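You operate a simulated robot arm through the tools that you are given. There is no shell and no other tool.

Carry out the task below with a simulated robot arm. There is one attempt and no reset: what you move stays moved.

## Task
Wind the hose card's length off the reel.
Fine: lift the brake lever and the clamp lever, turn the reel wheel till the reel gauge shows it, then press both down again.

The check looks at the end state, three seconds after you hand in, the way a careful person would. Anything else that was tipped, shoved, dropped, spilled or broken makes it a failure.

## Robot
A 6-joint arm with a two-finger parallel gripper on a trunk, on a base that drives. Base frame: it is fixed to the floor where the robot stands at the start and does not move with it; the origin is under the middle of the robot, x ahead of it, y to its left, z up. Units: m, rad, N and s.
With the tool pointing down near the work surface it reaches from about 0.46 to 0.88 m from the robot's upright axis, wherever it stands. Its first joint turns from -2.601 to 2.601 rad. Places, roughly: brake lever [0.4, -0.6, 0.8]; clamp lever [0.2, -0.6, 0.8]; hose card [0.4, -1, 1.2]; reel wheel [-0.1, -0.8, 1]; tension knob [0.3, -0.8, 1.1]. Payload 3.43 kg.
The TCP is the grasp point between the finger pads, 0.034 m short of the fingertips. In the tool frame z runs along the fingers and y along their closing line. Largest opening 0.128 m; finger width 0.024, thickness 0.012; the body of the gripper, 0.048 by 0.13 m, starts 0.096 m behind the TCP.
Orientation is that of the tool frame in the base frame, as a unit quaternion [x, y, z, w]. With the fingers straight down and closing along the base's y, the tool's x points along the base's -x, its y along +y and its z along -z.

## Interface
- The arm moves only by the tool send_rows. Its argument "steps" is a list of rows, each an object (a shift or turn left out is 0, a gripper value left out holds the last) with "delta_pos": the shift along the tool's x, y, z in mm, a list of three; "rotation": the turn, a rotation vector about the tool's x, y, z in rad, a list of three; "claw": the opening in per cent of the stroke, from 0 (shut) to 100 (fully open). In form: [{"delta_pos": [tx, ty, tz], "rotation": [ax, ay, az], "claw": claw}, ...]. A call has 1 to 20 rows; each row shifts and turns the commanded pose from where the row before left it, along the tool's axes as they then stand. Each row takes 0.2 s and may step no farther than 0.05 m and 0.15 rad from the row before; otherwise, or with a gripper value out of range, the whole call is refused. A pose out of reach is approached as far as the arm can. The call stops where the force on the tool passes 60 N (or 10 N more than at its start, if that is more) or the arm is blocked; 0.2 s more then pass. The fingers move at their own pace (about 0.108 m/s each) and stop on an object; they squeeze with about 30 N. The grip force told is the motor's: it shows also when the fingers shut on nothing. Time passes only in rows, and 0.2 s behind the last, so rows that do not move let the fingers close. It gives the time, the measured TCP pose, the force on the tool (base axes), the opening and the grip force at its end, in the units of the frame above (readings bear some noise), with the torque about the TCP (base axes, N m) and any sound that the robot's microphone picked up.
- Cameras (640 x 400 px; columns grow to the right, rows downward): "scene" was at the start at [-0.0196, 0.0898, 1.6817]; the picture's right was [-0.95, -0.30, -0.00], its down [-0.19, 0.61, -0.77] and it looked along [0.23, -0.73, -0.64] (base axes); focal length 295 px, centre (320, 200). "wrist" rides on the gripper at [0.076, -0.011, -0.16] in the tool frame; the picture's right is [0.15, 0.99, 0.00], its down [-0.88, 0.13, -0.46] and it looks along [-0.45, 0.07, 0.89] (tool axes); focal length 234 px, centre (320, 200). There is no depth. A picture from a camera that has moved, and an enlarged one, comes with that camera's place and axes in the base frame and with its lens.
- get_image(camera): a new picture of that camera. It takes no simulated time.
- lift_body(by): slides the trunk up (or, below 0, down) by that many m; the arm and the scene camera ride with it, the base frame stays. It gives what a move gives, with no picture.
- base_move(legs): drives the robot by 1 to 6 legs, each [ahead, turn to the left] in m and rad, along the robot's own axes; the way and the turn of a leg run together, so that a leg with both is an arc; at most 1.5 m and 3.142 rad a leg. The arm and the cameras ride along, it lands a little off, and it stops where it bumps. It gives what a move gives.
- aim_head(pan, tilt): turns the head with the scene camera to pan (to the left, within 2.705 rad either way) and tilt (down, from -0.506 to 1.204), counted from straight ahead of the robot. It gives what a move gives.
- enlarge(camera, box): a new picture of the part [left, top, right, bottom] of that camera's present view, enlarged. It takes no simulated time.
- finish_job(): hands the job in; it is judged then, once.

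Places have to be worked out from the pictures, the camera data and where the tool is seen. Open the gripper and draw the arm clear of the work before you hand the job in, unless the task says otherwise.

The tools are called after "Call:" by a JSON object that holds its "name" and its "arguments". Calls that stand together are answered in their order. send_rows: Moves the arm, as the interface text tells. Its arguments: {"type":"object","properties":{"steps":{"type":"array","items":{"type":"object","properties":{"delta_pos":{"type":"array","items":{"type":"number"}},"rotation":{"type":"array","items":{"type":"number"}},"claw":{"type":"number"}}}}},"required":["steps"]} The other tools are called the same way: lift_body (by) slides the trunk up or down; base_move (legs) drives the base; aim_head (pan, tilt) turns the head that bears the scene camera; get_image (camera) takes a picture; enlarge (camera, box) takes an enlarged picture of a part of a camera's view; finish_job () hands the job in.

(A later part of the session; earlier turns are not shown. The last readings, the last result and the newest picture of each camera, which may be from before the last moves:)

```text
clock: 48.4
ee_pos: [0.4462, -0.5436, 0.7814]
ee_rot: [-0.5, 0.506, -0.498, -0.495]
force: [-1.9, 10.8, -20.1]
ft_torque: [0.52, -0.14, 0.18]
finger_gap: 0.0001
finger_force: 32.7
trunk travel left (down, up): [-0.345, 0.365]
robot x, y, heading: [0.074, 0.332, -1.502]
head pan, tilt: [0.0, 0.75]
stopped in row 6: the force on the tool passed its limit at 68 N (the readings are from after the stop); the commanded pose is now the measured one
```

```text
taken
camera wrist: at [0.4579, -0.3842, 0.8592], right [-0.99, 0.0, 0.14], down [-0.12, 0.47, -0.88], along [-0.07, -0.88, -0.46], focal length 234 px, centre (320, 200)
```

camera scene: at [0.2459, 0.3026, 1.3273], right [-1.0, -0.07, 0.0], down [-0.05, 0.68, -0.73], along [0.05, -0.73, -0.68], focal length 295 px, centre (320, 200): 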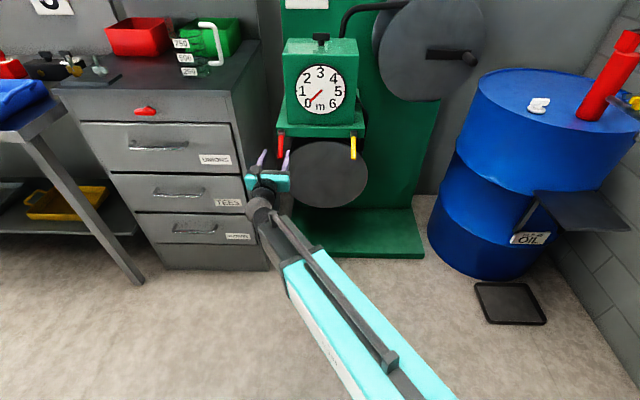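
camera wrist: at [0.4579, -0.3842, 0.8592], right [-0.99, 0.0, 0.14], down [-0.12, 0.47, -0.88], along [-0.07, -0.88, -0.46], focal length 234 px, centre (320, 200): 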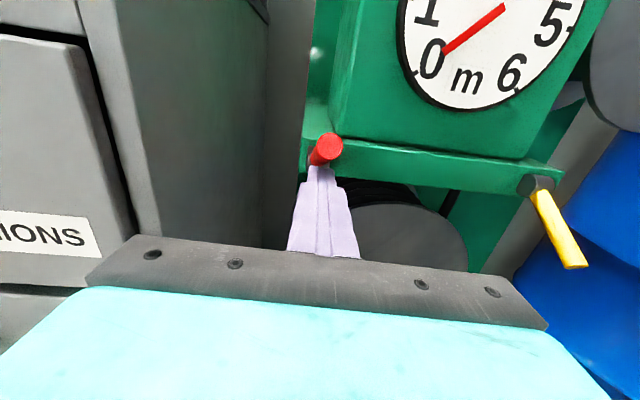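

The push stopped hard at 68 N with the lever unmoved: about +12° is its upper stop, so the brake is up. I lower, draw back, open, and go to the stand-off before the yellow lever.

Call:
{"name": "send_rows", "arguments": {"steps": [{"delta_pos": [-24, 0, 0]}, {"delta_pos": [-24, 0, -5]}, {"delta_pos": [0, 0, -40]}, {"delta_pos": [0, 0, -35], "claw": 50}, {"delta_pos": [0, 43.3, 0]}, {"delta_pos": [0, 43.3, 0]}, {"delta_pos": [0, 43.3, 0]}, {"delta_pos": [0, 43.3, 0]}, {"delta_pos": [0, 43.3, 0]}, {"delta_pos": [0, 43.3, 0]}]}}

Call:
{"name": "get_image", "arguments": {"camera": "wrist"}}

Call:
{"name": "get_image", "arguments": {"camera": "scene"}}

```text
clock: 50.6
ee_pos: [0.1863, -0.4616, 0.7352]
ee_rot: [-0.498, 0.504, -0.499, -0.499]
force: [0.7, 0.1, -0.6]
ft_torque: [-0.02, -0.01, 0.03]
finger_gap: 0.0641
finger_force: 0.0
trunk travel left (down, up): [-0.345, 0.365]
robot x, y, heading: [0.0717, 0.3287, -1.496]
head pan, tilt: [0.0, 0.75]
```

```text
taken
camera wrist: at [0.1975, -0.3028, 0.8125], right [-0.99, 0.0, 0.14], down [-0.12, 0.46, -0.88], along [-0.07, -0.89, -0.46], focal length 234 px, centre (320, 200)
```

wrist: 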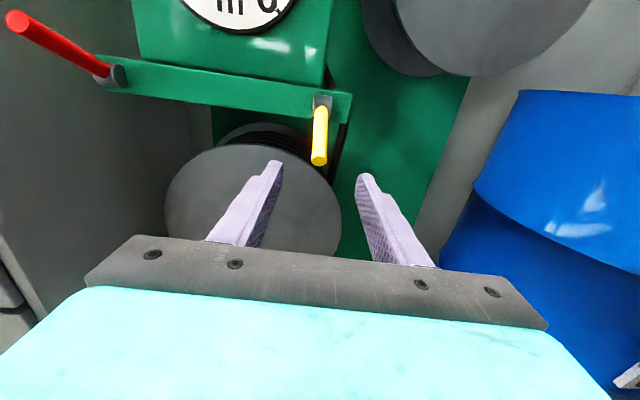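

```text
taken
camera scene: at [0.2463, 0.3027, 1.3273], right [-1.0, -0.07, 0.0], down [-0.05, 0.68, -0.73], along [0.05, -0.73, -0.68], focal length 295 px, centre (320, 200)
```

scene: 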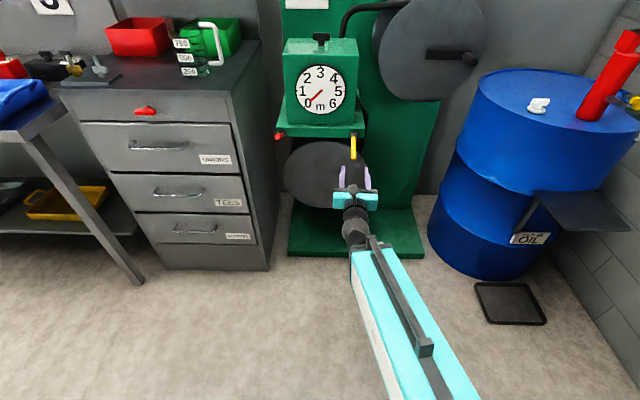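

Red stays up; the yellow lever's tip is at about (0.185,-0.56,0.727), and the lower disc lies well behind (y≈-0.70). I go forward 103 mm and close on the yellow lever.

Call:
{"name": "send_rows", "arguments": {"steps": [{"delta_pos": [0, 0, 35]}, {"delta_pos": [0, 0, 35]}, {"delta_pos": [0, 0, 33]}, {"claw": 0}, {}, {}]}}

Call:
{"name": "get_image", "arguments": {"camera": "wrist"}}

```text
clock: 52.0
ee_pos: [0.1859, -0.5649, 0.7359]
ee_rot: [-0.499, 0.503, -0.499, -0.499]
force: [-2.2, -5.3, 0.6]
ft_torque: [0.04, 0.93, 1.36]
finger_gap: 0.0187
finger_force: 44.6
trunk travel left (down, up): [-0.345, 0.365]
robot x, y, heading: [0.0773, 0.3249, -1.501]
head pan, tilt: [0.0, 0.75]
```

```text
taken
camera wrist: at [0.198, -0.4051, 0.8133], right [-0.99, 0.01, 0.14], down [-0.12, 0.46, -0.88], along [-0.07, -0.89, -0.46], focal length 234 px, centre (320, 200)
```

wrist: 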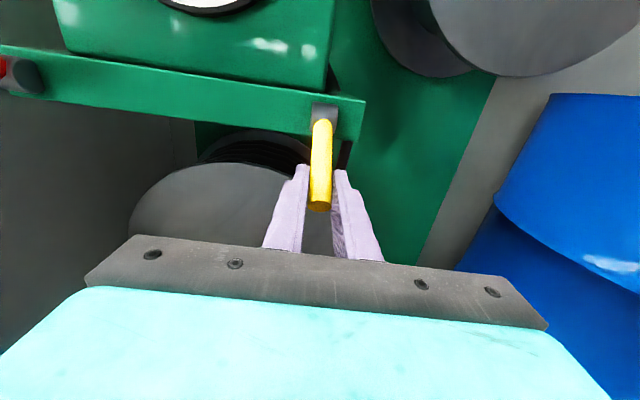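

Held. I raise it along the arc found for the red lever.

Call:
{"name": "send_rows", "arguments": {"steps": [{"delta_pos": [10.9, 0, -12]}, {"delta_pos": [13.4, 0, -9.8]}, {"delta_pos": [15.2, 0, -6.7]}, {"delta_pos": [16.2, 0, -3.5]}]}}

Call:
{"name": "get_image", "arguments": {"camera": "wrist"}}

```text
clock: 53.0
ee_pos: [0.1845, -0.5331, 0.7889]
ee_rot: [-0.499, 0.505, -0.498, -0.498]
force: [-6.2, -14.7, -15.4]
ft_torque: [1.36, 0.05, 1.02]
finger_gap: 0.0182
finger_force: 44.9
trunk travel left (down, up): [-0.345, 0.365]
robot x, y, heading: [0.0766, 0.3263, -1.505]
head pan, tilt: [0.0, 0.75]
```

```text
taken
camera wrist: at [0.1973, -0.3744, 0.866], right [-0.99, 0.0, 0.14], down [-0.12, 0.46, -0.88], along [-0.07, -0.89, -0.46], focal length 234 px, centre (320, 200)
```

wrist: 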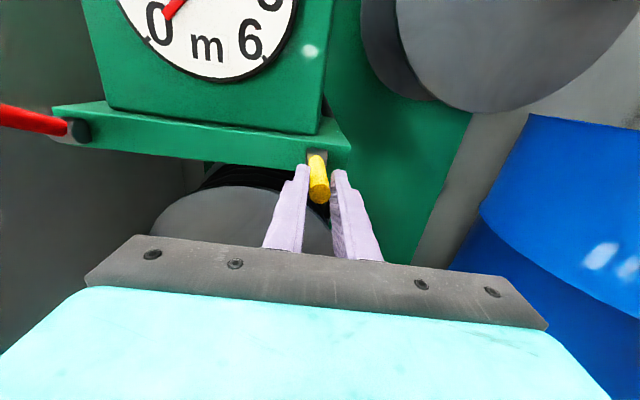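

It follows. A further two small steps toward the upper stop near +12°.

Call:
{"name": "send_rows", "arguments": {"steps": [{"delta_pos": [12, 0, 2]}, {"delta_pos": [9, 0, 2]}, {"delta_pos": [6, 0, 2]}]}}

Call:
{"name": "get_image", "arguments": {"camera": "wrist"}}

```text
clock: 53.8
ee_pos: [0.1846, -0.5391, 0.8177]
ee_rot: [-0.499, 0.504, -0.5, -0.497]
force: [-2.6, 7.8, -12.2]
ft_torque: [1.38, -0.18, 0.84]
finger_gap: 0.0179
finger_force: 45.2
trunk travel left (down, up): [-0.345, 0.365]
robot x, y, heading: [0.0764, 0.331, -1.5]
head pan, tilt: [0.0, 0.75]
```

```text
taken
camera wrist: at [0.1973, -0.3791, 0.8957], right [-0.99, 0.0, 0.14], down [-0.12, 0.46, -0.88], along [-0.07, -0.89, -0.46], focal length 234 px, centre (320, 200)
```

wrist: 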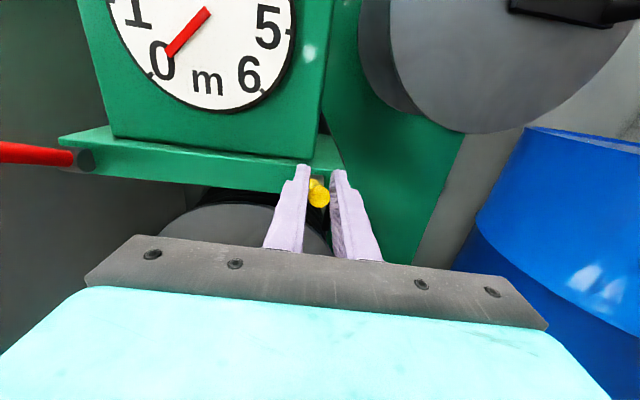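

Near the stop but the lever may be sliding in the pads. I release, back off, and check its angle.

Call:
{"name": "send_rows", "arguments": {"steps": [{"claw": 40}, {"claw": 40}, {"delta_pos": [0, 0, -40]}, {"delta_pos": [0, 0, -40], "claw": 0}, {"delta_pos": [-35, 0, 0]}, {"delta_pos": [-35, 0, 0]}]}}

Call:
{"name": "get_image", "arguments": {"camera": "wrist"}}

Call:
{"name": "enlarge", "arguments": {"camera": "scene", "box": [240, 60, 380, 210]}}

```text
clock: 55.2
ee_pos: [0.1885, -0.477, 0.748]
ee_rot: [-0.497, 0.505, -0.498, -0.5]
force: [0.3, -0.1, -1.0]
ft_torque: [0.01, 0.02, 0.01]
finger_gap: 0.0
finger_force: 30.2
out of reach, approached as far as the arm can: row 4
trunk travel left (down, up): [-0.345, 0.365]
robot x, y, heading: [0.0738, 0.328, -1.503]
head pan, tilt: [0.0, 0.75]
```

```text
taken
camera wrist: at [0.2004, -0.3176, 0.8254], right [-0.99, 0.01, 0.14], down [-0.12, 0.46, -0.88], along [-0.07, -0.89, -0.45], focal length 234 px, centre (320, 200)
```

wrist: 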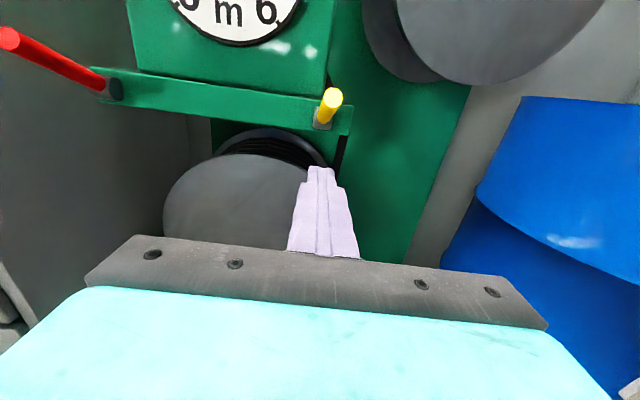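

```text
2.67 times, centred on (310, 135) of scene
camera zoom: at [0.246, 0.3028, 1.3274], right [-1.0, -0.07, 0.0], down [-0.05, 0.68, -0.73], along [0.05, -0.73, -0.68], focal length 786 px, centre (347, 373)
```

zoom: 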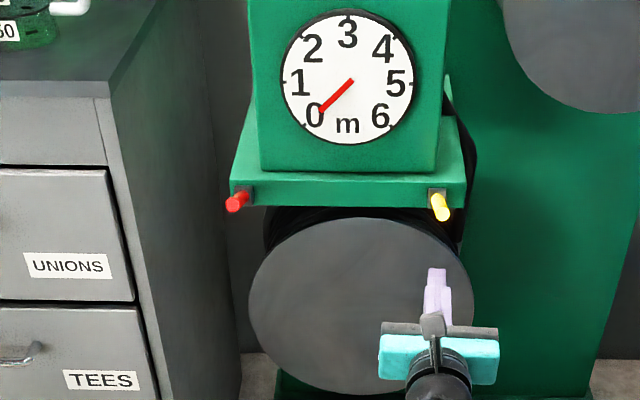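

Yellow sits slightly lower than red. I push it up from beneath as I did with the red one, until it stops.

Call:
{"name": "send_rows", "arguments": {"steps": [{"delta_pos": [0, 3, 34]}, {"delta_pos": [0, 0, 34]}, {"delta_pos": [15, 0, 0]}, {"delta_pos": [10, 0, 0]}, {"delta_pos": [8, 0, 0]}, {"delta_pos": [6, 0, 0]}, {"delta_pos": [6, 0, 0]}]}}

Call:
{"name": "get_image", "arguments": {"camera": "wrist"}}

Call:
{"name": "enlarge", "arguments": {"camera": "scene", "box": [240, 60, 380, 210]}}

```text
clock: 56.8
ee_pos: [0.1848, -0.5458, 0.7857]
ee_rot: [-0.501, 0.506, -0.497, -0.496]
force: [-7.8, 29.3, -44.5]
ft_torque: [1.19, 0.01, -0.41]
finger_gap: 0.0001
finger_force: 30.2
trunk travel left (down, up): [-0.345, 0.365]
robot x, y, heading: [0.0724, 0.327, -1.502]
head pan, tilt: [0.0, 0.75]
```

```text
taken
camera wrist: at [0.1964, -0.3873, 0.8641], right [-0.99, 0.0, 0.14], down [-0.12, 0.47, -0.87], along [-0.07, -0.88, -0.46], focal length 234 px, centre (320, 200)
```

wrist: 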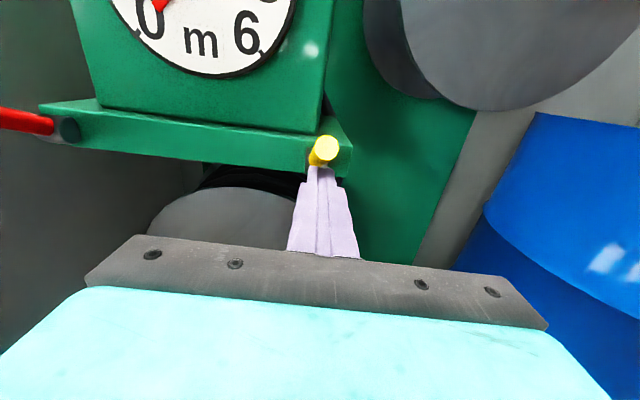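

```text
2.67 times, centred on (310, 135) of scene
camera zoom: at [0.246, 0.3004, 1.3264], right [-1.0, -0.07, 0.0], down [-0.05, 0.68, -0.73], along [0.05, -0.73, -0.68], focal length 786 px, centre (347, 373)
```

zoom: 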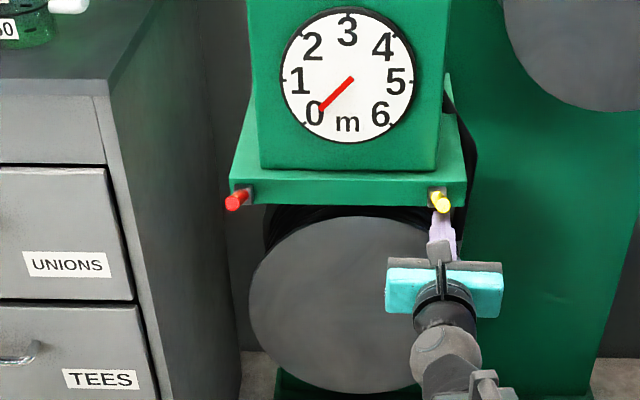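

Both levers are at their upper stops. I lower off, draw back, and swing the hand to the right and up to a stand-off before the crank handle (≈(-0.16,-0.47,1.02)).

Call:
{"name": "send_rows", "arguments": {"steps": [{"delta_pos": [-20, 0, 0]}, {"delta_pos": [0, 0, -35]}, {"delta_pos": [0, 5, -35]}, {"delta_pos": [0, 45, 0]}, {"delta_pos": [28, 37, 0], "claw": 45}, {"delta_pos": [28, 37, 0]}, {"delta_pos": [28, 37, 0]}, {"delta_pos": [28, 37, 0]}, {"delta_pos": [28, 37, 0]}, {"delta_pos": [28, 37, 0]}, {"delta_pos": [28, 37, 0]}, {"delta_pos": [28, 37, 0]}, {"delta_pos": [28, 0, 0]}]}}

Call:
{"name": "get_image", "arguments": {"camera": "scene"}}

Call:
{"name": "get_image", "arguments": {"camera": "wrist"}}

```text
clock: 59.6
ee_pos: [-0.1524, -0.4899, 1.0226]
ee_rot: [-0.498, 0.505, -0.499, -0.498]
force: [0.9, -1.2, -0.1]
ft_torque: [0.0, -0.01, 0.02]
finger_gap: 0.0578
finger_force: 0.1
out of reach, approached as far as the arm can: row 4, 5, 6, 7
trunk travel left (down, up): [-0.345, 0.365]
robot x, y, heading: [0.0715, 0.3272, -1.502]
head pan, tilt: [0.0, 0.75]
```

```text
taken
camera scene: at [0.2458, 0.3026, 1.3273], right [-1.0, -0.07, 0.0], down [-0.05, 0.68, -0.73], along [0.05, -0.73, -0.68], focal length 295 px, centre (320, 200)
```

scene: 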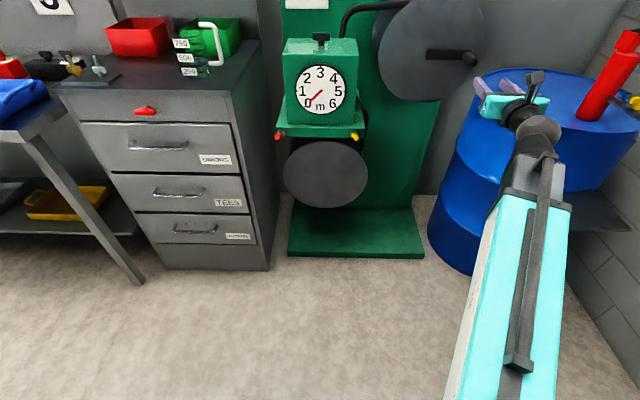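

```text
taken
camera wrist: at [-0.1403, -0.3305, 1.1006], right [-0.99, 0.0, 0.14], down [-0.12, 0.46, -0.88], along [-0.07, -0.89, -0.46], focal length 234 px, centre (320, 200)
```

wrist: 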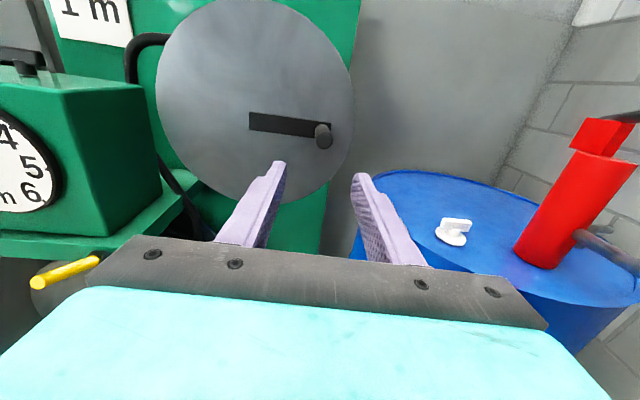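

The crank is in clear view: handle at about (-0.16, y -0.68…-0.75, 1.02), hub about (-0.043,1.017), radius ≈0.117. I raise the trunk 0.1 m and drive 0.1 m closer so the whole circle is in easy reach.

Call:
{"name": "lift_body", "arguments": {"by": 0.1}}

Call:
{"name": "base_move", "arguments": {"legs": [[0.1, 0]]}}

Call:
{"name": "get_image", "arguments": {"camera": "wrist"}}

Call:
{"name": "get_image", "arguments": {"camera": "scene"}}

```text
clock: 60.9
ee_pos: [-0.152, -0.49, 1.1235]
ee_rot: [-0.498, 0.504, -0.499, -0.499]
force: [0.1, 0.5, 0.2]
ft_torque: [0.0, 0.02, -0.03]
finger_gap: 0.0576
finger_force: 0.0
trunk travel left (down, up): [-0.445, 0.265]
robot x, y, heading: [0.0766, 0.3285, -1.504]
head pan, tilt: [0.0, 0.75]
```

```text
clock: 62.1
ee_pos: [-0.145, -0.5901, 1.1222]
ee_rot: [-0.497, 0.505, -0.498, -0.5]
force: [0.1, 0.1, 0.0]
ft_torque: [0.03, -0.03, -0.03]
finger_gap: 0.0578
finger_force: 0.0
trunk travel left (down, up): [-0.445, 0.265]
robot x, y, heading: [0.0803, 0.2284, -1.498]
head pan, tilt: [0.0, 0.75]
```

```text
taken
camera wrist: at [-0.1331, -0.4302, 1.2006], right [-0.99, 0.01, 0.14], down [-0.12, 0.46, -0.88], along [-0.07, -0.89, -0.46], focal length 234 px, centre (320, 200)
```

wrist: 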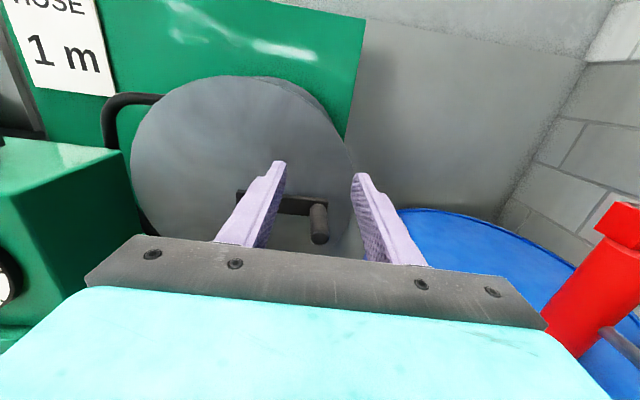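

```text
taken
camera scene: at [0.2527, 0.203, 1.4273], right [-1.0, -0.07, 0.0], down [-0.05, 0.68, -0.73], along [0.05, -0.73, -0.68], focal length 295 px, centre (320, 200)
```

scene: 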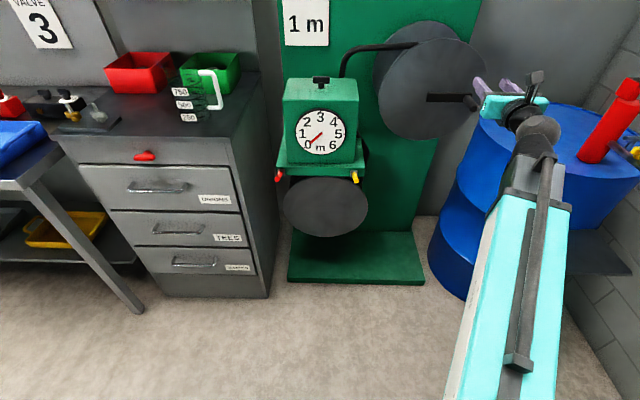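

I lower to the handle's height in front of it and check the alignment before going in.

Call:
{"name": "send_rows", "arguments": {"steps": [{"delta_pos": [-35, 5, 0]}, {"delta_pos": [-35, 5, 0]}, {"delta_pos": [-34, 5, 0]}]}}

Call:
{"name": "get_image", "arguments": {"camera": "wrist"}}

```text
clock: 62.9
ee_pos: [-0.1596, -0.5897, 1.0188]
ee_rot: [-0.498, 0.504, -0.499, -0.499]
force: [-0.2, 0.4, -0.2]
ft_torque: [0.01, 0.0, -0.01]
finger_gap: 0.0576
finger_force: 0.0
trunk travel left (down, up): [-0.445, 0.265]
robot x, y, heading: [0.0821, 0.2276, -1.507]
head pan, tilt: [0.0, 0.75]
```

```text
taken
camera wrist: at [-0.1475, -0.4297, 1.0965], right [-0.99, 0.01, 0.14], down [-0.12, 0.46, -0.88], along [-0.07, -0.89, -0.45], focal length 234 px, centre (320, 200)
```

wrist: 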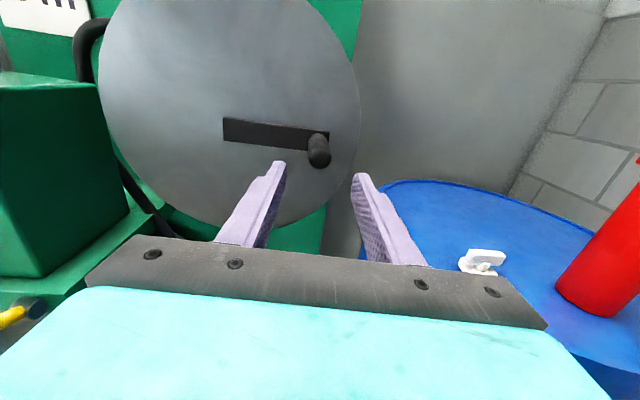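

Aligned: handle at x≈-0.160, z≈1.02 between the fingers. I go in 105 mm and close on it.

Call:
{"name": "send_rows", "arguments": {"steps": [{"delta_pos": [0, 0, 40]}, {"delta_pos": [0, 0, 40]}, {"delta_pos": [0, 0, 25]}, {"claw": 0}, {}, {}]}}

Call:
{"name": "get_image", "arguments": {"camera": "wrist"}}

Call:
{"name": "enlarge", "arguments": {"camera": "scene", "box": [270, 80, 370, 200]}}

```text
clock: 64.3
ee_pos: [-0.1592, -0.6958, 1.0189]
ee_rot: [-0.499, 0.504, -0.5, -0.497]
force: [-0.3, -10.8, 3.0]
ft_torque: [-0.29, -0.2, 2.73]
finger_gap: 0.0279
finger_force: 45.1
trunk travel left (down, up): [-0.445, 0.265]
robot x, y, heading: [0.0812, 0.2283, -1.501]
head pan, tilt: [0.0, 0.75]
```

```text
taken
camera wrist: at [-0.1475, -0.5364, 1.0953], right [-0.99, 0.0, 0.14], down [-0.12, 0.46, -0.88], along [-0.07, -0.89, -0.46], focal length 234 px, centre (320, 200)
```

wrist: 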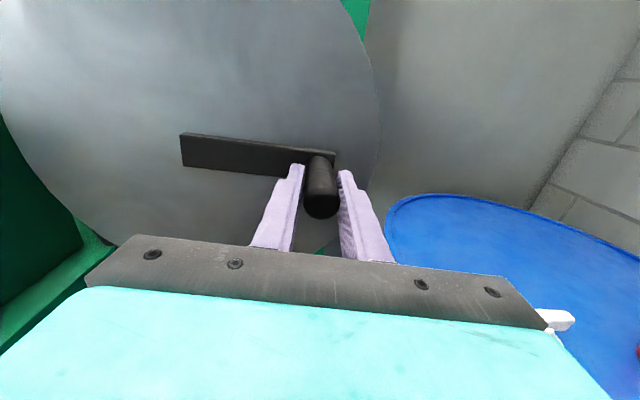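

```text
3.33 times, centred on (320, 140) of scene
camera zoom: at [0.2527, 0.2019, 1.4273], right [-1.0, -0.07, 0.0], down [-0.05, 0.68, -0.73], along [0.05, -0.73, -0.68], focal length 982 px, centre (320, 400)
```

zoom: 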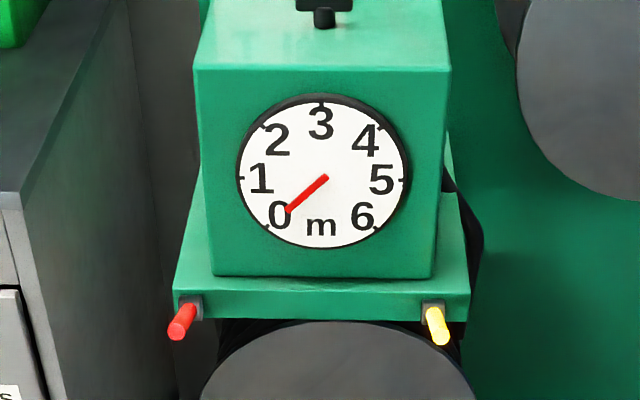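

The handle is held firmly. I start turning the wheel counter-clockwise as seen (handle going up), 30° in three rows, watching force and gauge.

Call:
{"name": "send_rows", "arguments": {"steps": [{"delta_pos": [20.2, -1.8, 0]}, {"delta_pos": [19.6, -5.3, 0]}, {"delta_pos": [18.4, -8.6, 0]}]}}

Call:
{"name": "enlarge", "arguments": {"camera": "scene", "box": [270, 80, 370, 200]}}

Call:
{"name": "get_image", "arguments": {"camera": "wrist"}}

```text
clock: 65.1
ee_pos: [-0.1451, -0.6934, 1.0796]
ee_rot: [-0.497, 0.504, -0.5, -0.499]
force: [1.0, 1.1, 0.0]
ft_torque: [0.04, -0.03, -0.03]
finger_gap: 0.0002
finger_force: 32.9
trunk travel left (down, up): [-0.445, 0.265]
robot x, y, heading: [0.0806, 0.2265, -1.503]
head pan, tilt: [0.0, 0.75]
```

```text
3.33 times, centred on (320, 140) of scene
camera zoom: at [0.2533, 0.2037, 1.4276], right [-1.0, -0.07, 0.0], down [-0.05, 0.68, -0.73], along [0.05, -0.73, -0.68], focal length 982 px, centre (320, 400)
```

zoom: 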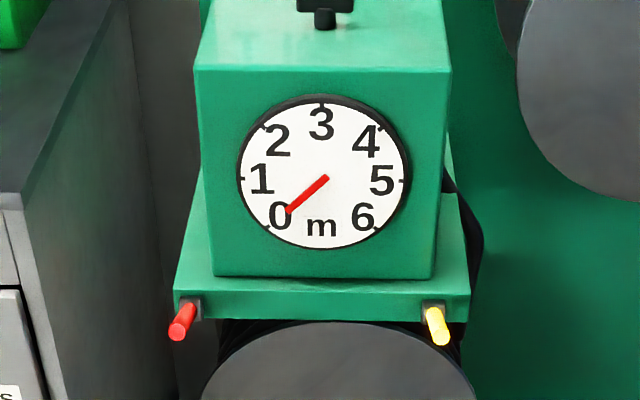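

```text
taken
camera wrist: at [-0.1325, -0.5339, 1.1563], right [-0.99, 0.01, 0.14], down [-0.12, 0.46, -0.88], along [-0.07, -0.89, -0.45], focal length 234 px, centre (320, 200)
```

wrist: 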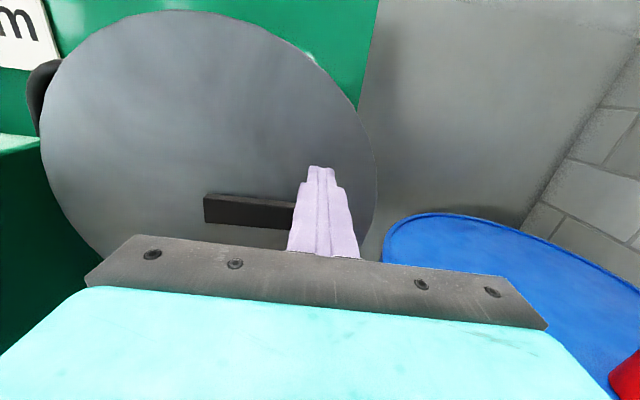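

The fingers slipped off, wheel and gauge unmoved – a pure friction grip crosswise to the push is weak, or the wheel turns the other way. The shut fingers are now above the handle, so I test the clockwise way by pressing gently down on it.

Call:
{"name": "send_rows", "arguments": {"steps": [{"delta_pos": [-10, 15, 0]}, {"delta_pos": [-20, 0, 0]}, {"delta_pos": [-6, 0, 0]}, {"delta_pos": [-5, 0, 0]}, {"delta_pos": [-5, 0, 0]}]}}

Call:
{"name": "get_image", "arguments": {"camera": "wrist"}}

Call:
{"name": "enlarge", "arguments": {"camera": "scene", "box": [270, 80, 370, 200]}}

```text
clock: 66.3
ee_pos: [-0.1604, -0.6946, 1.0315]
ee_rot: [-0.499, 0.504, -0.499, -0.499]
force: [0.3, -0.6, 0.0]
ft_torque: [0.03, 0.01, 0.02]
finger_gap: 0.0
finger_force: 33.2
trunk travel left (down, up): [-0.445, 0.265]
robot x, y, heading: [0.0807, 0.2299, -1.505]
head pan, tilt: [0.0, 0.75]
```

```text
taken
camera wrist: at [-0.1473, -0.5346, 1.1082], right [-0.99, 0.01, 0.14], down [-0.12, 0.46, -0.88], along [-0.07, -0.89, -0.46], focal length 234 px, centre (320, 200)
```

wrist: 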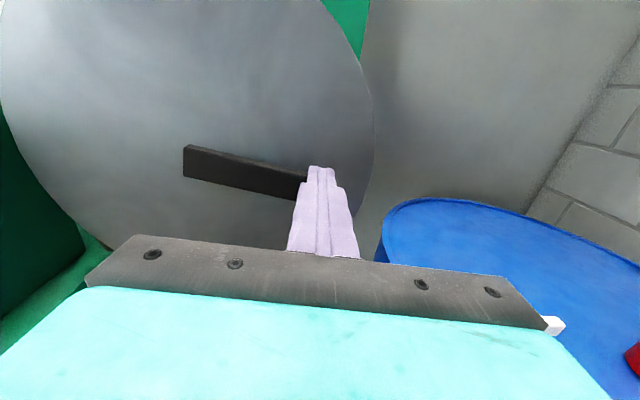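

```text
3.33 times, centred on (320, 140) of scene
camera zoom: at [0.2528, 0.2029, 1.4273], right [-1.0, -0.07, 0.0], down [-0.05, 0.68, -0.73], along [0.05, -0.73, -0.68], focal length 982 px, centre (320, 400)
```

zoom: 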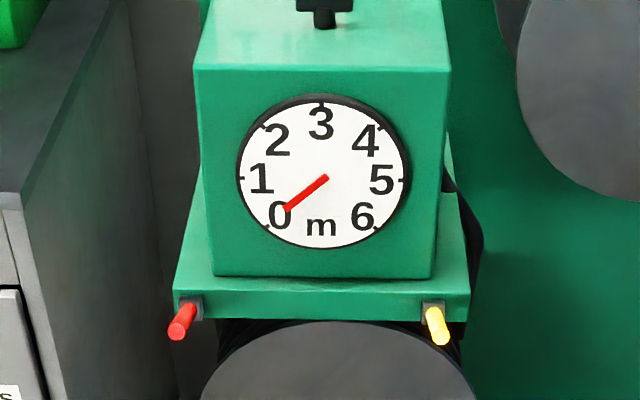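

No force and the crank arm looks tilted down slightly: it moves clockwise freely. I push further down some 40 mm and compare the gauge.

Call:
{"name": "send_rows", "arguments": {"steps": [{"delta_pos": [-14, 0, 0]}, {"delta_pos": [-14, 0, 0]}, {"delta_pos": [-13, -1, 0]}]}}

Call:
{"name": "get_image", "arguments": {"camera": "wrist"}}

Call:
{"name": "enlarge", "arguments": {"camera": "scene", "box": [270, 80, 370, 200]}}

```text
clock: 67.1
ee_pos: [-0.1583, -0.6929, 0.9888]
ee_rot: [-0.499, 0.504, -0.499, -0.499]
force: [0.3, -0.2, 0.3]
ft_torque: [-0.04, 0.01, -0.02]
finger_gap: 0.0
finger_force: 33.5
trunk travel left (down, up): [-0.445, 0.265]
robot x, y, heading: [0.0837, 0.2226, -1.503]
head pan, tilt: [0.0, 0.75]
```

```text
taken
camera wrist: at [-0.1462, -0.5343, 1.0666], right [-0.99, 0.01, 0.14], down [-0.12, 0.46, -0.88], along [-0.07, -0.89, -0.46], focal length 234 px, centre (320, 200)
```

wrist: 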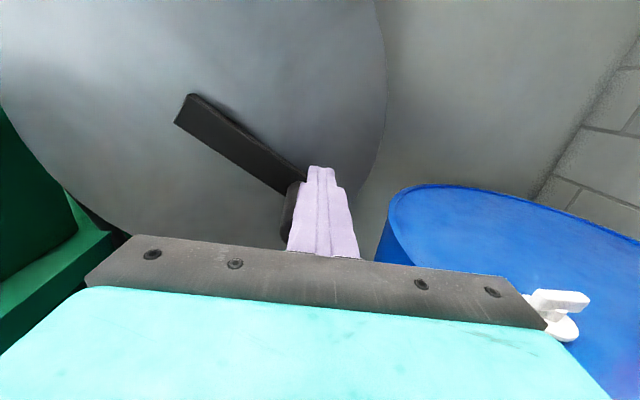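

```text
3.33 times, centred on (320, 140) of scene
camera zoom: at [0.2527, 0.2027, 1.4273], right [-1.0, -0.07, 0.0], down [-0.05, 0.68, -0.73], along [0.05, -0.73, -0.68], focal length 982 px, centre (320, 400)
```

zoom: 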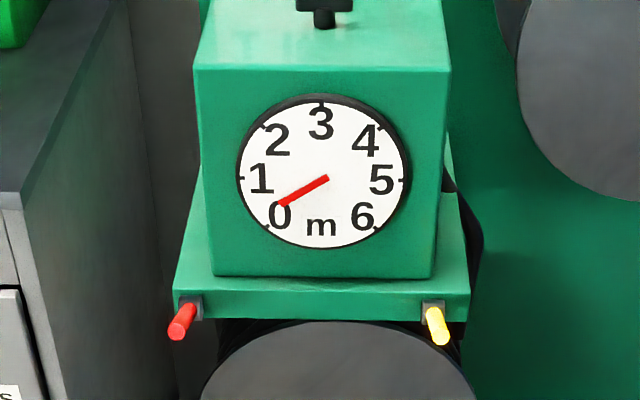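

The gauge climbs clockwise: about 13° of needle for 30° of wheel, so roughly 75° more of the wheel is needed. I push on along the circle, to about 60° below level, and read again.

Call:
{"name": "send_rows", "arguments": {"steps": [{"delta_pos": [-17, -5, 0]}, {"delta_pos": [-16.3, -6.3, 0]}, {"delta_pos": [-13, -10, 0]}, {"delta_pos": [-12.8, -11.3, 0]}]}}

Call:
{"name": "get_image", "arguments": {"camera": "wrist"}}

Call:
{"name": "enlarge", "arguments": {"camera": "scene", "box": [290, 100, 350, 160]}}

```text
clock: 68.1
ee_pos: [-0.1256, -0.6939, 0.931]
ee_rot: [-0.498, 0.505, -0.498, -0.499]
force: [-0.1, 0.6, -0.4]
ft_torque: [-0.02, -0.03, 0.0]
finger_gap: 0.0
finger_force: 32.4
trunk travel left (down, up): [-0.445, 0.265]
robot x, y, heading: [0.0826, 0.2275, -1.502]
head pan, tilt: [0.0, 0.75]
```

```text
taken
camera wrist: at [-0.1131, -0.5342, 1.0083], right [-0.99, 0.0, 0.14], down [-0.12, 0.46, -0.88], along [-0.07, -0.89, -0.46], focal length 234 px, centre (320, 200)
```

wrist: 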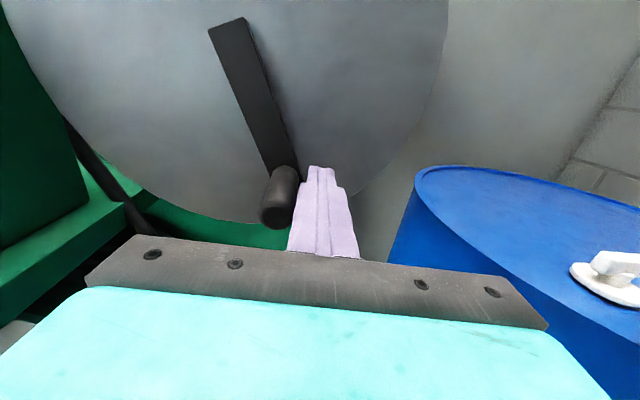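

```text
6.67 times, centred on (320, 130) of scene
camera zoom: at [0.2528, 0.2028, 1.4273], right [-1.0, -0.07, 0.0], down [-0.05, 0.68, -0.73], along [0.05, -0.73, -0.68], focal length 1964 px, centre (320, 667)
```

zoom: 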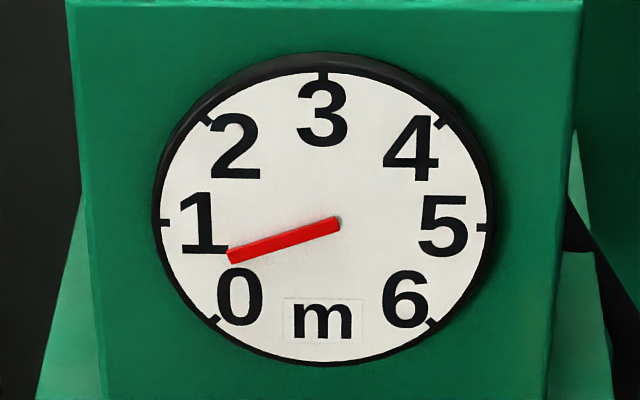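

Needle is at about 0.54 m with the crank some 66° below level; 1 m should come near 120°. I push on in smaller steps to about 95°.

Call:
{"name": "send_rows", "arguments": {"steps": [{"delta_pos": [-6.3, -9.2, 0]}, {"delta_pos": [-6.3, -9.2, 0]}, {"delta_pos": [-6.3, -9.2, 0]}, {"delta_pos": [-6.2, -9.1, 0]}, {"delta_pos": [-2.7, -8, 0]}, {"delta_pos": [-2.7, -8, 0]}, {"delta_pos": [-1, -5, 0]}, {}]}}

Call:
{"name": "get_image", "arguments": {"camera": "wrist"}}

Call:
{"name": "enlarge", "arguments": {"camera": "scene", "box": [290, 100, 350, 160]}}

```text
clock: 69.9
ee_pos: [-0.0663, -0.6951, 0.899]
ee_rot: [-0.499, 0.503, -0.499, -0.499]
force: [-0.1, -0.6, 0.0]
ft_torque: [-0.01, -0.03, 0.02]
finger_gap: 0.0
finger_force: 32.4
trunk travel left (down, up): [-0.445, 0.265]
robot x, y, heading: [0.0837, 0.2271, -1.504]
head pan, tilt: [0.0, 0.75]
```

```text
taken
camera wrist: at [-0.0549, -0.5348, 0.9772], right [-0.99, 0.0, 0.14], down [-0.12, 0.46, -0.88], along [-0.07, -0.89, -0.46], focal length 234 px, centre (320, 200)
```

wrist: 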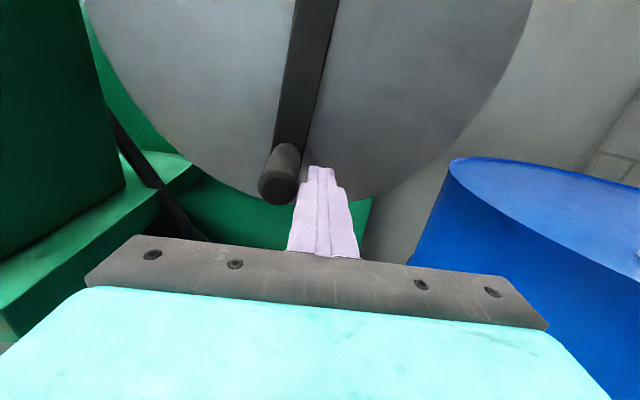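

```text
6.67 times, centred on (320, 130) of scene
camera zoom: at [0.2527, 0.2029, 1.4273], right [-1.0, -0.07, 0.0], down [-0.05, 0.68, -0.73], along [0.05, -0.73, -0.68], focal length 1964 px, centre (320, 667)
```

zoom: 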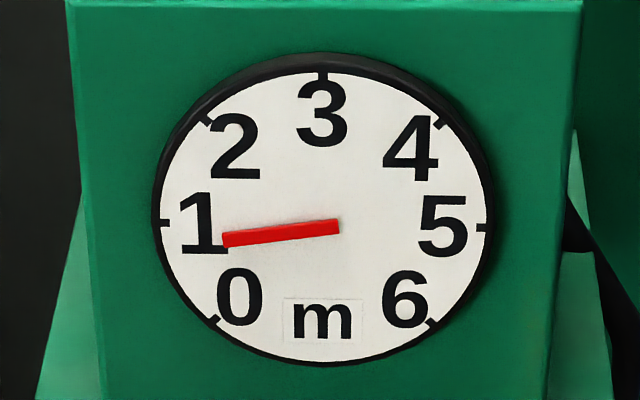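

Needle at about 0.8 m. I ease on, slowly, another ~13° of wheel.

Call:
{"name": "send_rows", "arguments": {"steps": [{"delta_pos": [-0.5, -6.5, 0]}, {"delta_pos": [-0.5, -6.5, 0]}, {"delta_pos": [0, -6.5, 0]}, {"delta_pos": [0, -6, 0]}, {"delta_pos": [0, -5, 0]}, {}]}}

Call:
{"name": "get_image", "arguments": {"camera": "wrist"}}

Call:
{"name": "enlarge", "arguments": {"camera": "scene", "box": [290, 100, 350, 160]}}

```text
clock: 71.3
ee_pos: [-0.0379, -0.6932, 0.8992]
ee_rot: [-0.498, 0.504, -0.499, -0.499]
force: [-3.3, 0.5, -0.1]
ft_torque: [0.04, -0.02, 0.03]
finger_gap: 0.0001
finger_force: 32.5
trunk travel left (down, up): [-0.445, 0.265]
robot x, y, heading: [0.0794, 0.2247, -1.499]
head pan, tilt: [0.0, 0.75]
```

```text
taken
camera wrist: at [-0.0251, -0.5344, 0.9765], right [-0.99, 0.01, 0.14], down [-0.12, 0.46, -0.88], along [-0.07, -0.89, -0.46], focal length 234 px, centre (320, 200)
```

wrist: 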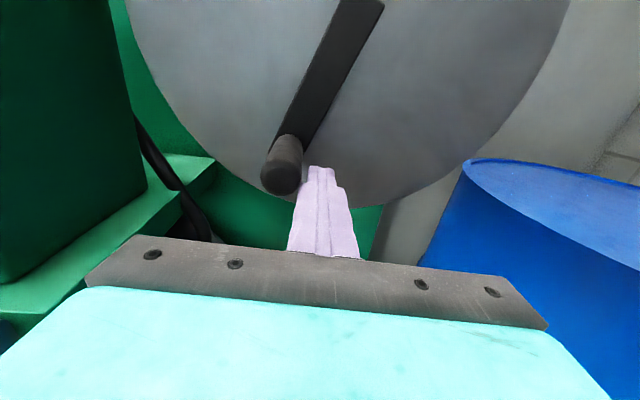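

```text
6.67 times, centred on (320, 130) of scene
camera zoom: at [0.2526, 0.2028, 1.4273], right [-1.0, -0.07, 0.0], down [-0.05, 0.68, -0.73], along [0.05, -0.73, -0.68], focal length 1964 px, centre (320, 667)
```

zoom: 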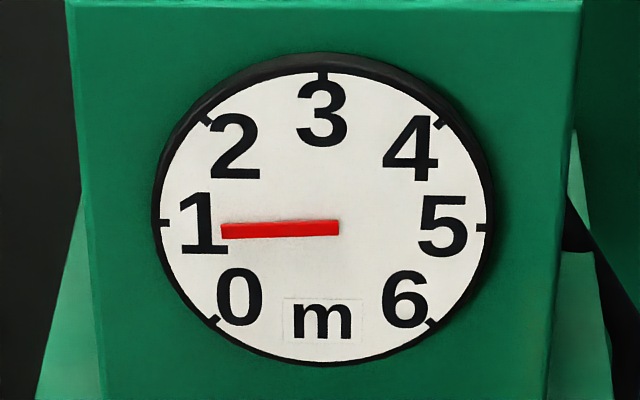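

Needle at about 0.91–0.92. I push 14 mm more along the circle in 4 small rows.

Call:
{"name": "send_rows", "arguments": {"steps": [{"delta_pos": [1, -3.5, 0]}, {"delta_pos": [1, -3.5, 0]}, {"delta_pos": [1.2, -3.3, 0]}, {"delta_pos": [1.2, -3, 0]}, {}, {}]}}

Call:
{"name": "enlarge", "arguments": {"camera": "scene", "box": [290, 100, 350, 160]}}

Call:
{"name": "get_image", "arguments": {"camera": "wrist"}}

```text
clock: 72.7
ee_pos: [-0.0241, -0.6949, 0.9034]
ee_rot: [-0.498, 0.504, -0.499, -0.498]
force: [-1.4, 1.1, -1.4]
ft_torque: [-0.06, 0.06, 0.04]
finger_gap: 0.0
finger_force: 33.0
trunk travel left (down, up): [-0.445, 0.265]
robot x, y, heading: [0.0777, 0.2302, -1.5]
head pan, tilt: [0.0, 0.75]
```

```text
6.67 times, centred on (320, 130) of scene
camera zoom: at [0.2526, 0.2026, 1.4273], right [-1.0, -0.07, 0.0], down [-0.05, 0.68, -0.73], along [0.05, -0.73, -0.68], focal length 1964 px, centre (320, 667)
```

zoom: 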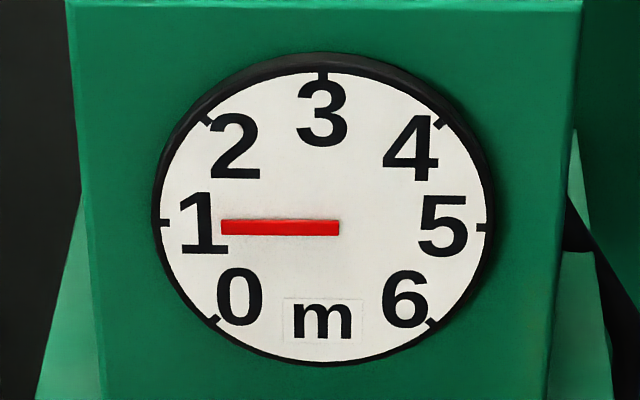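

```text
taken
camera wrist: at [-0.0117, -0.5352, 0.9811], right [-0.99, 0.0, 0.14], down [-0.12, 0.46, -0.88], along [-0.07, -0.89, -0.46], focal length 234 px, centre (320, 200)
```

wrist: 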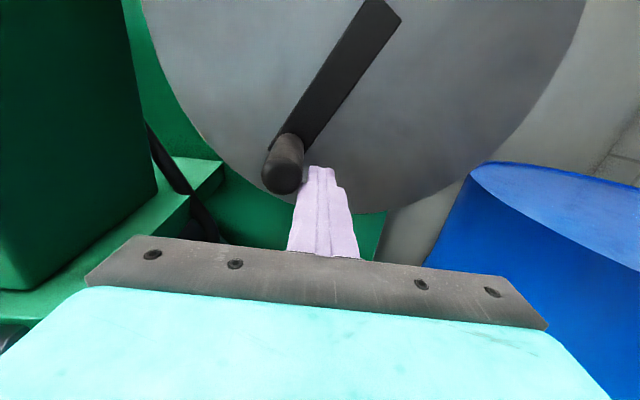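

Very near 1. I zoom in more to measure the needle against the ticks.

Call:
{"name": "enlarge", "arguments": {"camera": "scene", "box": [303, 112, 338, 156]}}

Call:
{"name": "enlarge", "arguments": {"camera": "scene", "box": [303, 128, 323, 140]}}

```text
9.09 times, centred on (320, 134) of scene
camera zoom: at [0.2526, 0.2026, 1.4273], right [-1.0, -0.07, 0.0], down [-0.05, 0.68, -0.73], along [0.05, -0.73, -0.68], focal length 2678 px, centre (316, 800)
```

zoom: 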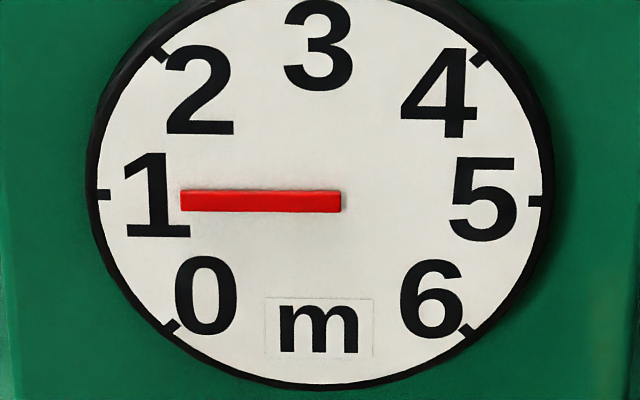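

```text
16.00 times, centred on (313, 134) of scene
camera zoom: at [0.2526, 0.2026, 1.4273], right [-1.0, -0.07, 0.0], down [-0.05, 0.68, -0.73], along [0.05, -0.73, -0.68], focal length 4714 px, centre (432, 1256)
```

zoom: 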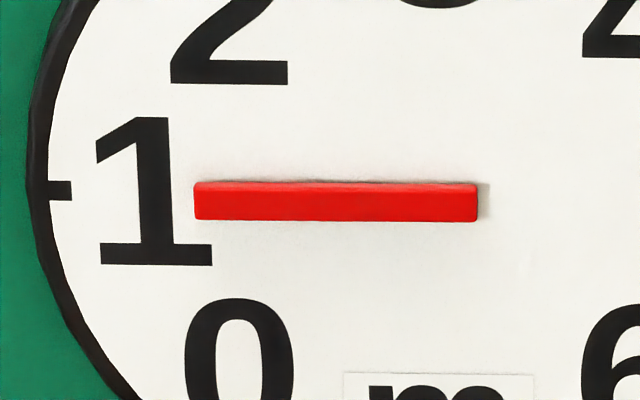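

By the ticks (slope 0.93°) the needle (slope ≈0.4°) lacks about half a degree, ~0.987 m. I nudge 3 mm more.

Call:
{"name": "send_rows", "arguments": {"steps": [{"delta_pos": [0.7, -1.5, 0]}, {"delta_pos": [0.7, -1.3, 0]}, {}, {}, {}]}}

Call:
{"name": "enlarge", "arguments": {"camera": "scene", "box": [303, 112, 338, 156]}}

Call:
{"name": "enlarge", "arguments": {"camera": "scene", "box": [303, 128, 323, 140]}}

```text
clock: 73.9
ee_pos: [-0.0221, -0.6941, 0.9051]
ee_rot: [-0.498, 0.505, -0.499, -0.498]
force: [-1.7, 0.9, -2.4]
ft_torque: [-0.08, 0.0, 0.07]
finger_gap: 0.0002
finger_force: 33.8
trunk travel left (down, up): [-0.445, 0.265]
robot x, y, heading: [0.0806, 0.2268, -1.502]
head pan, tilt: [0.0, 0.75]
```

```text
9.09 times, centred on (320, 134) of scene
camera zoom: at [0.2526, 0.2027, 1.4273], right [-1.0, -0.07, 0.0], down [-0.05, 0.68, -0.73], along [0.05, -0.73, -0.68], focal length 2678 px, centre (316, 800)
```

zoom: 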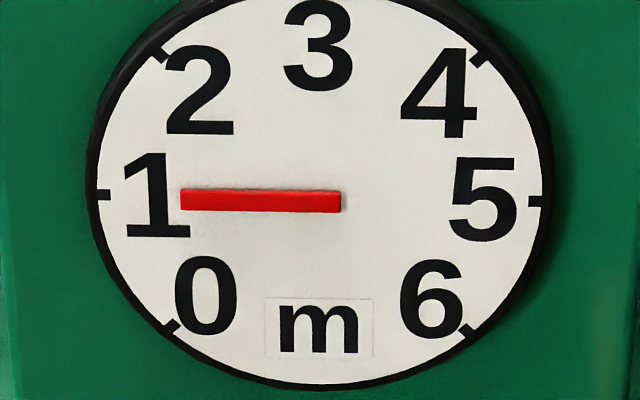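

```text
16.00 times, centred on (313, 134) of scene
camera zoom: at [0.2526, 0.2027, 1.4273], right [-1.0, -0.07, 0.0], down [-0.05, 0.68, -0.73], along [0.05, -0.73, -0.68], focal length 4714 px, centre (432, 1256)
```

zoom: 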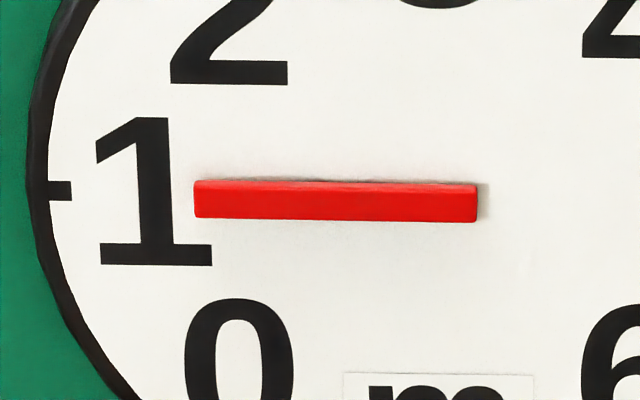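

Needle slope now ≈0.8° against the ticks' 0.93°: 1 m as near as I can read. I back the finger off the handle, then draw straight out.

Call:
{"name": "send_rows", "arguments": {"steps": [{"delta_pos": [-3, 6, 0]}, {"delta_pos": [-3, 6, 0]}, {"delta_pos": [0, 0, -30]}, {"delta_pos": [0, 0, -40]}]}}

Call:
{"name": "enlarge", "arguments": {"camera": "scene", "box": [303, 112, 338, 156]}}

Call:
{"name": "get_image", "arguments": {"camera": "wrist"}}

```text
clock: 74.9
ee_pos: [-0.031, -0.623, 0.899]
ee_rot: [-0.499, 0.503, -0.5, -0.498]
force: [0.7, -0.3, 0.3]
ft_torque: [0.0, 0.0, -0.01]
finger_gap: 0.0001
finger_force: 32.8
trunk travel left (down, up): [-0.445, 0.265]
robot x, y, heading: [0.0776, 0.2311, -1.504]
head pan, tilt: [0.0, 0.75]
```

```text
9.09 times, centred on (320, 134) of scene
camera zoom: at [0.2528, 0.2028, 1.4273], right [-1.0, -0.07, 0.0], down [-0.05, 0.68, -0.73], along [0.05, -0.73, -0.68], focal length 2678 px, centre (316, 800)
```

zoom: 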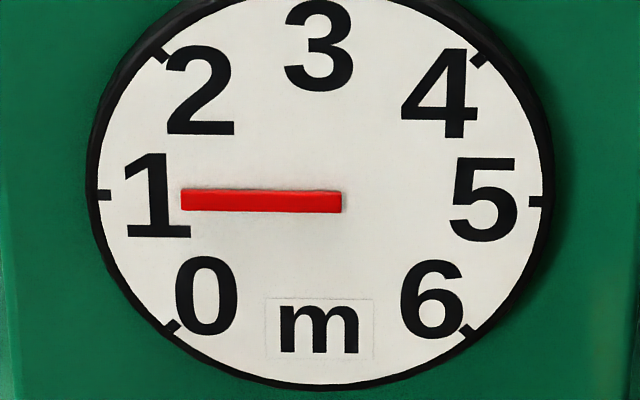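

```text
taken
camera wrist: at [-0.02, -0.4633, 0.9761], right [-0.99, 0.0, 0.14], down [-0.12, 0.46, -0.88], along [-0.07, -0.89, -0.45], focal length 234 px, centre (320, 200)
```

wrist: 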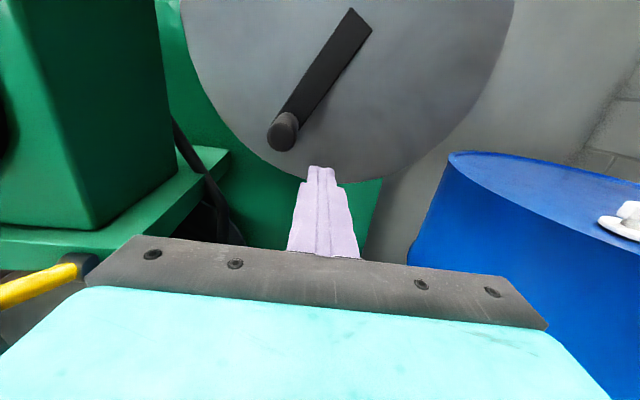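

The needle looks unchanged within a pixel; I check it again at high zoom, then drive back 0.1 m for the levers.

Call:
{"name": "enlarge", "arguments": {"camera": "scene", "box": [303, 128, 323, 140]}}

Call:
{"name": "base_move", "arguments": {"legs": [[-0.1, 0]]}}

Call:
{"name": "get_image", "arguments": {"camera": "scene"}}

```text
16.00 times, centred on (313, 134) of scene
camera zoom: at [0.2528, 0.2028, 1.4273], right [-1.0, -0.07, 0.0], down [-0.05, 0.68, -0.73], along [0.05, -0.73, -0.68], focal length 4714 px, centre (432, 1256)
```

zoom: 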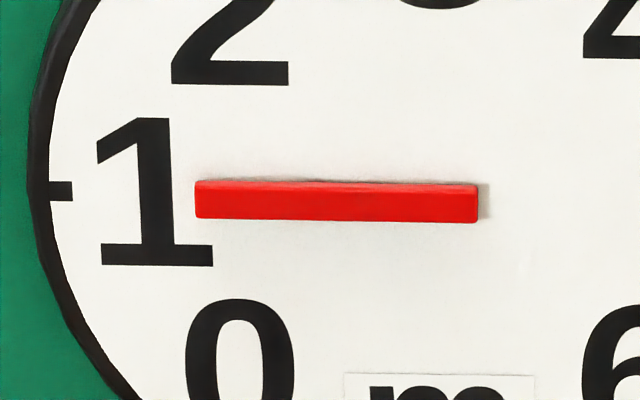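

```text
clock: 76.1
ee_pos: [-0.0402, -0.5231, 0.8982]
ee_rot: [-0.499, 0.503, -0.499, -0.499]
force: [-0.1, 0.6, 0.4]
ft_torque: [0.02, -0.02, 0.0]
finger_gap: 0.0
finger_force: 32.6
trunk travel left (down, up): [-0.445, 0.265]
robot x, y, heading: [0.0704, 0.3298, -1.503]
head pan, tilt: [0.0, 0.75]
```

```text
taken
camera scene: at [0.246, 0.3033, 1.4273], right [-1.0, -0.07, 0.0], down [-0.05, 0.68, -0.73], along [0.05, -0.73, -0.68], focal length 295 px, centre (320, 200)
```

scene: 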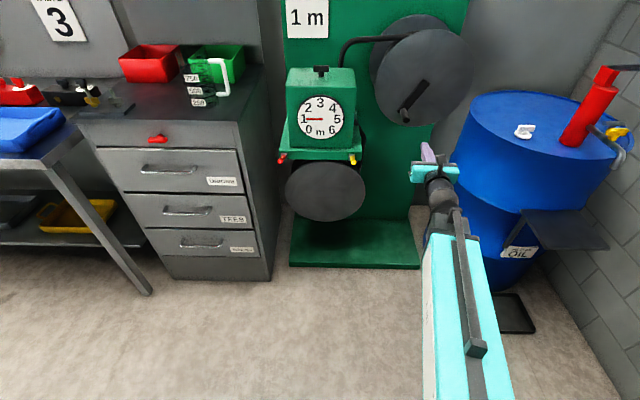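

Gauge holds at 1. Now the clamp (yellow) lever: I move the shut fingers above it, to (0.185,-0.536,0.89).

Call:
{"name": "send_rows", "arguments": {"steps": [{"delta_pos": [0, -45, 0]}, {"delta_pos": [0, -45, 0]}, {"delta_pos": [0, -45, 0]}, {"delta_pos": [0, -45, 0]}, {"delta_pos": [0, -45, 13]}]}}

Call:
{"name": "get_image", "arguments": {"camera": "wrist"}}

Call:
{"name": "enlarge", "arguments": {"camera": "scene", "box": [260, 60, 400, 210]}}

```text
clock: 77.3
ee_pos: [0.1238, -0.5413, 0.9067]
ee_rot: [0.516, -0.49, 0.515, 0.478]
force: [0.2, -0.7, -0.6]
ft_torque: [0.01, -0.02, -0.01]
finger_gap: 0.0
finger_force: 32.5
out of reach, approached as far as the arm can: row 3, 4, 5
trunk travel left (down, up): [-0.445, 0.265]
robot x, y, heading: [0.0715, 0.3284, -1.504]
head pan, tilt: [0.0, 0.75]
```

```text
taken
camera wrist: at [0.1239, -0.3827, 0.986], right [-0.99, -0.06, 0.14], down [-0.15, 0.46, -0.88], along [-0.01, -0.89, -0.46], focal length 234 px, centre (320, 200)
```

wrist: 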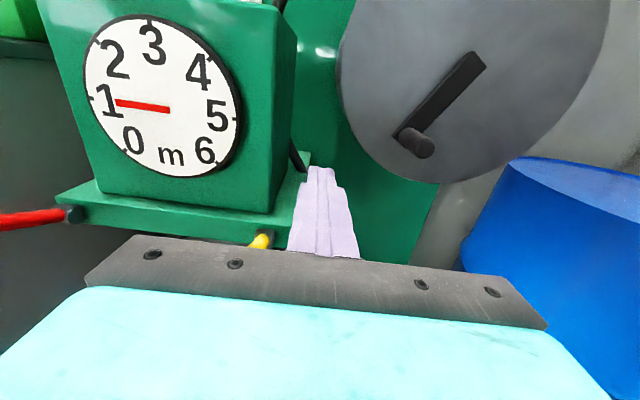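

```text
2.67 times, centred on (330, 135) of scene
camera zoom: at [0.2459, 0.3036, 1.4273], right [-1.0, -0.07, 0.0], down [-0.05, 0.68, -0.73], along [0.05, -0.73, -0.68], focal length 786 px, centre (293, 373)
```

zoom: 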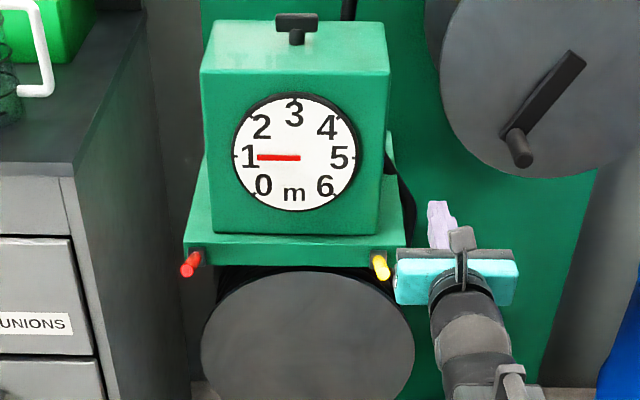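

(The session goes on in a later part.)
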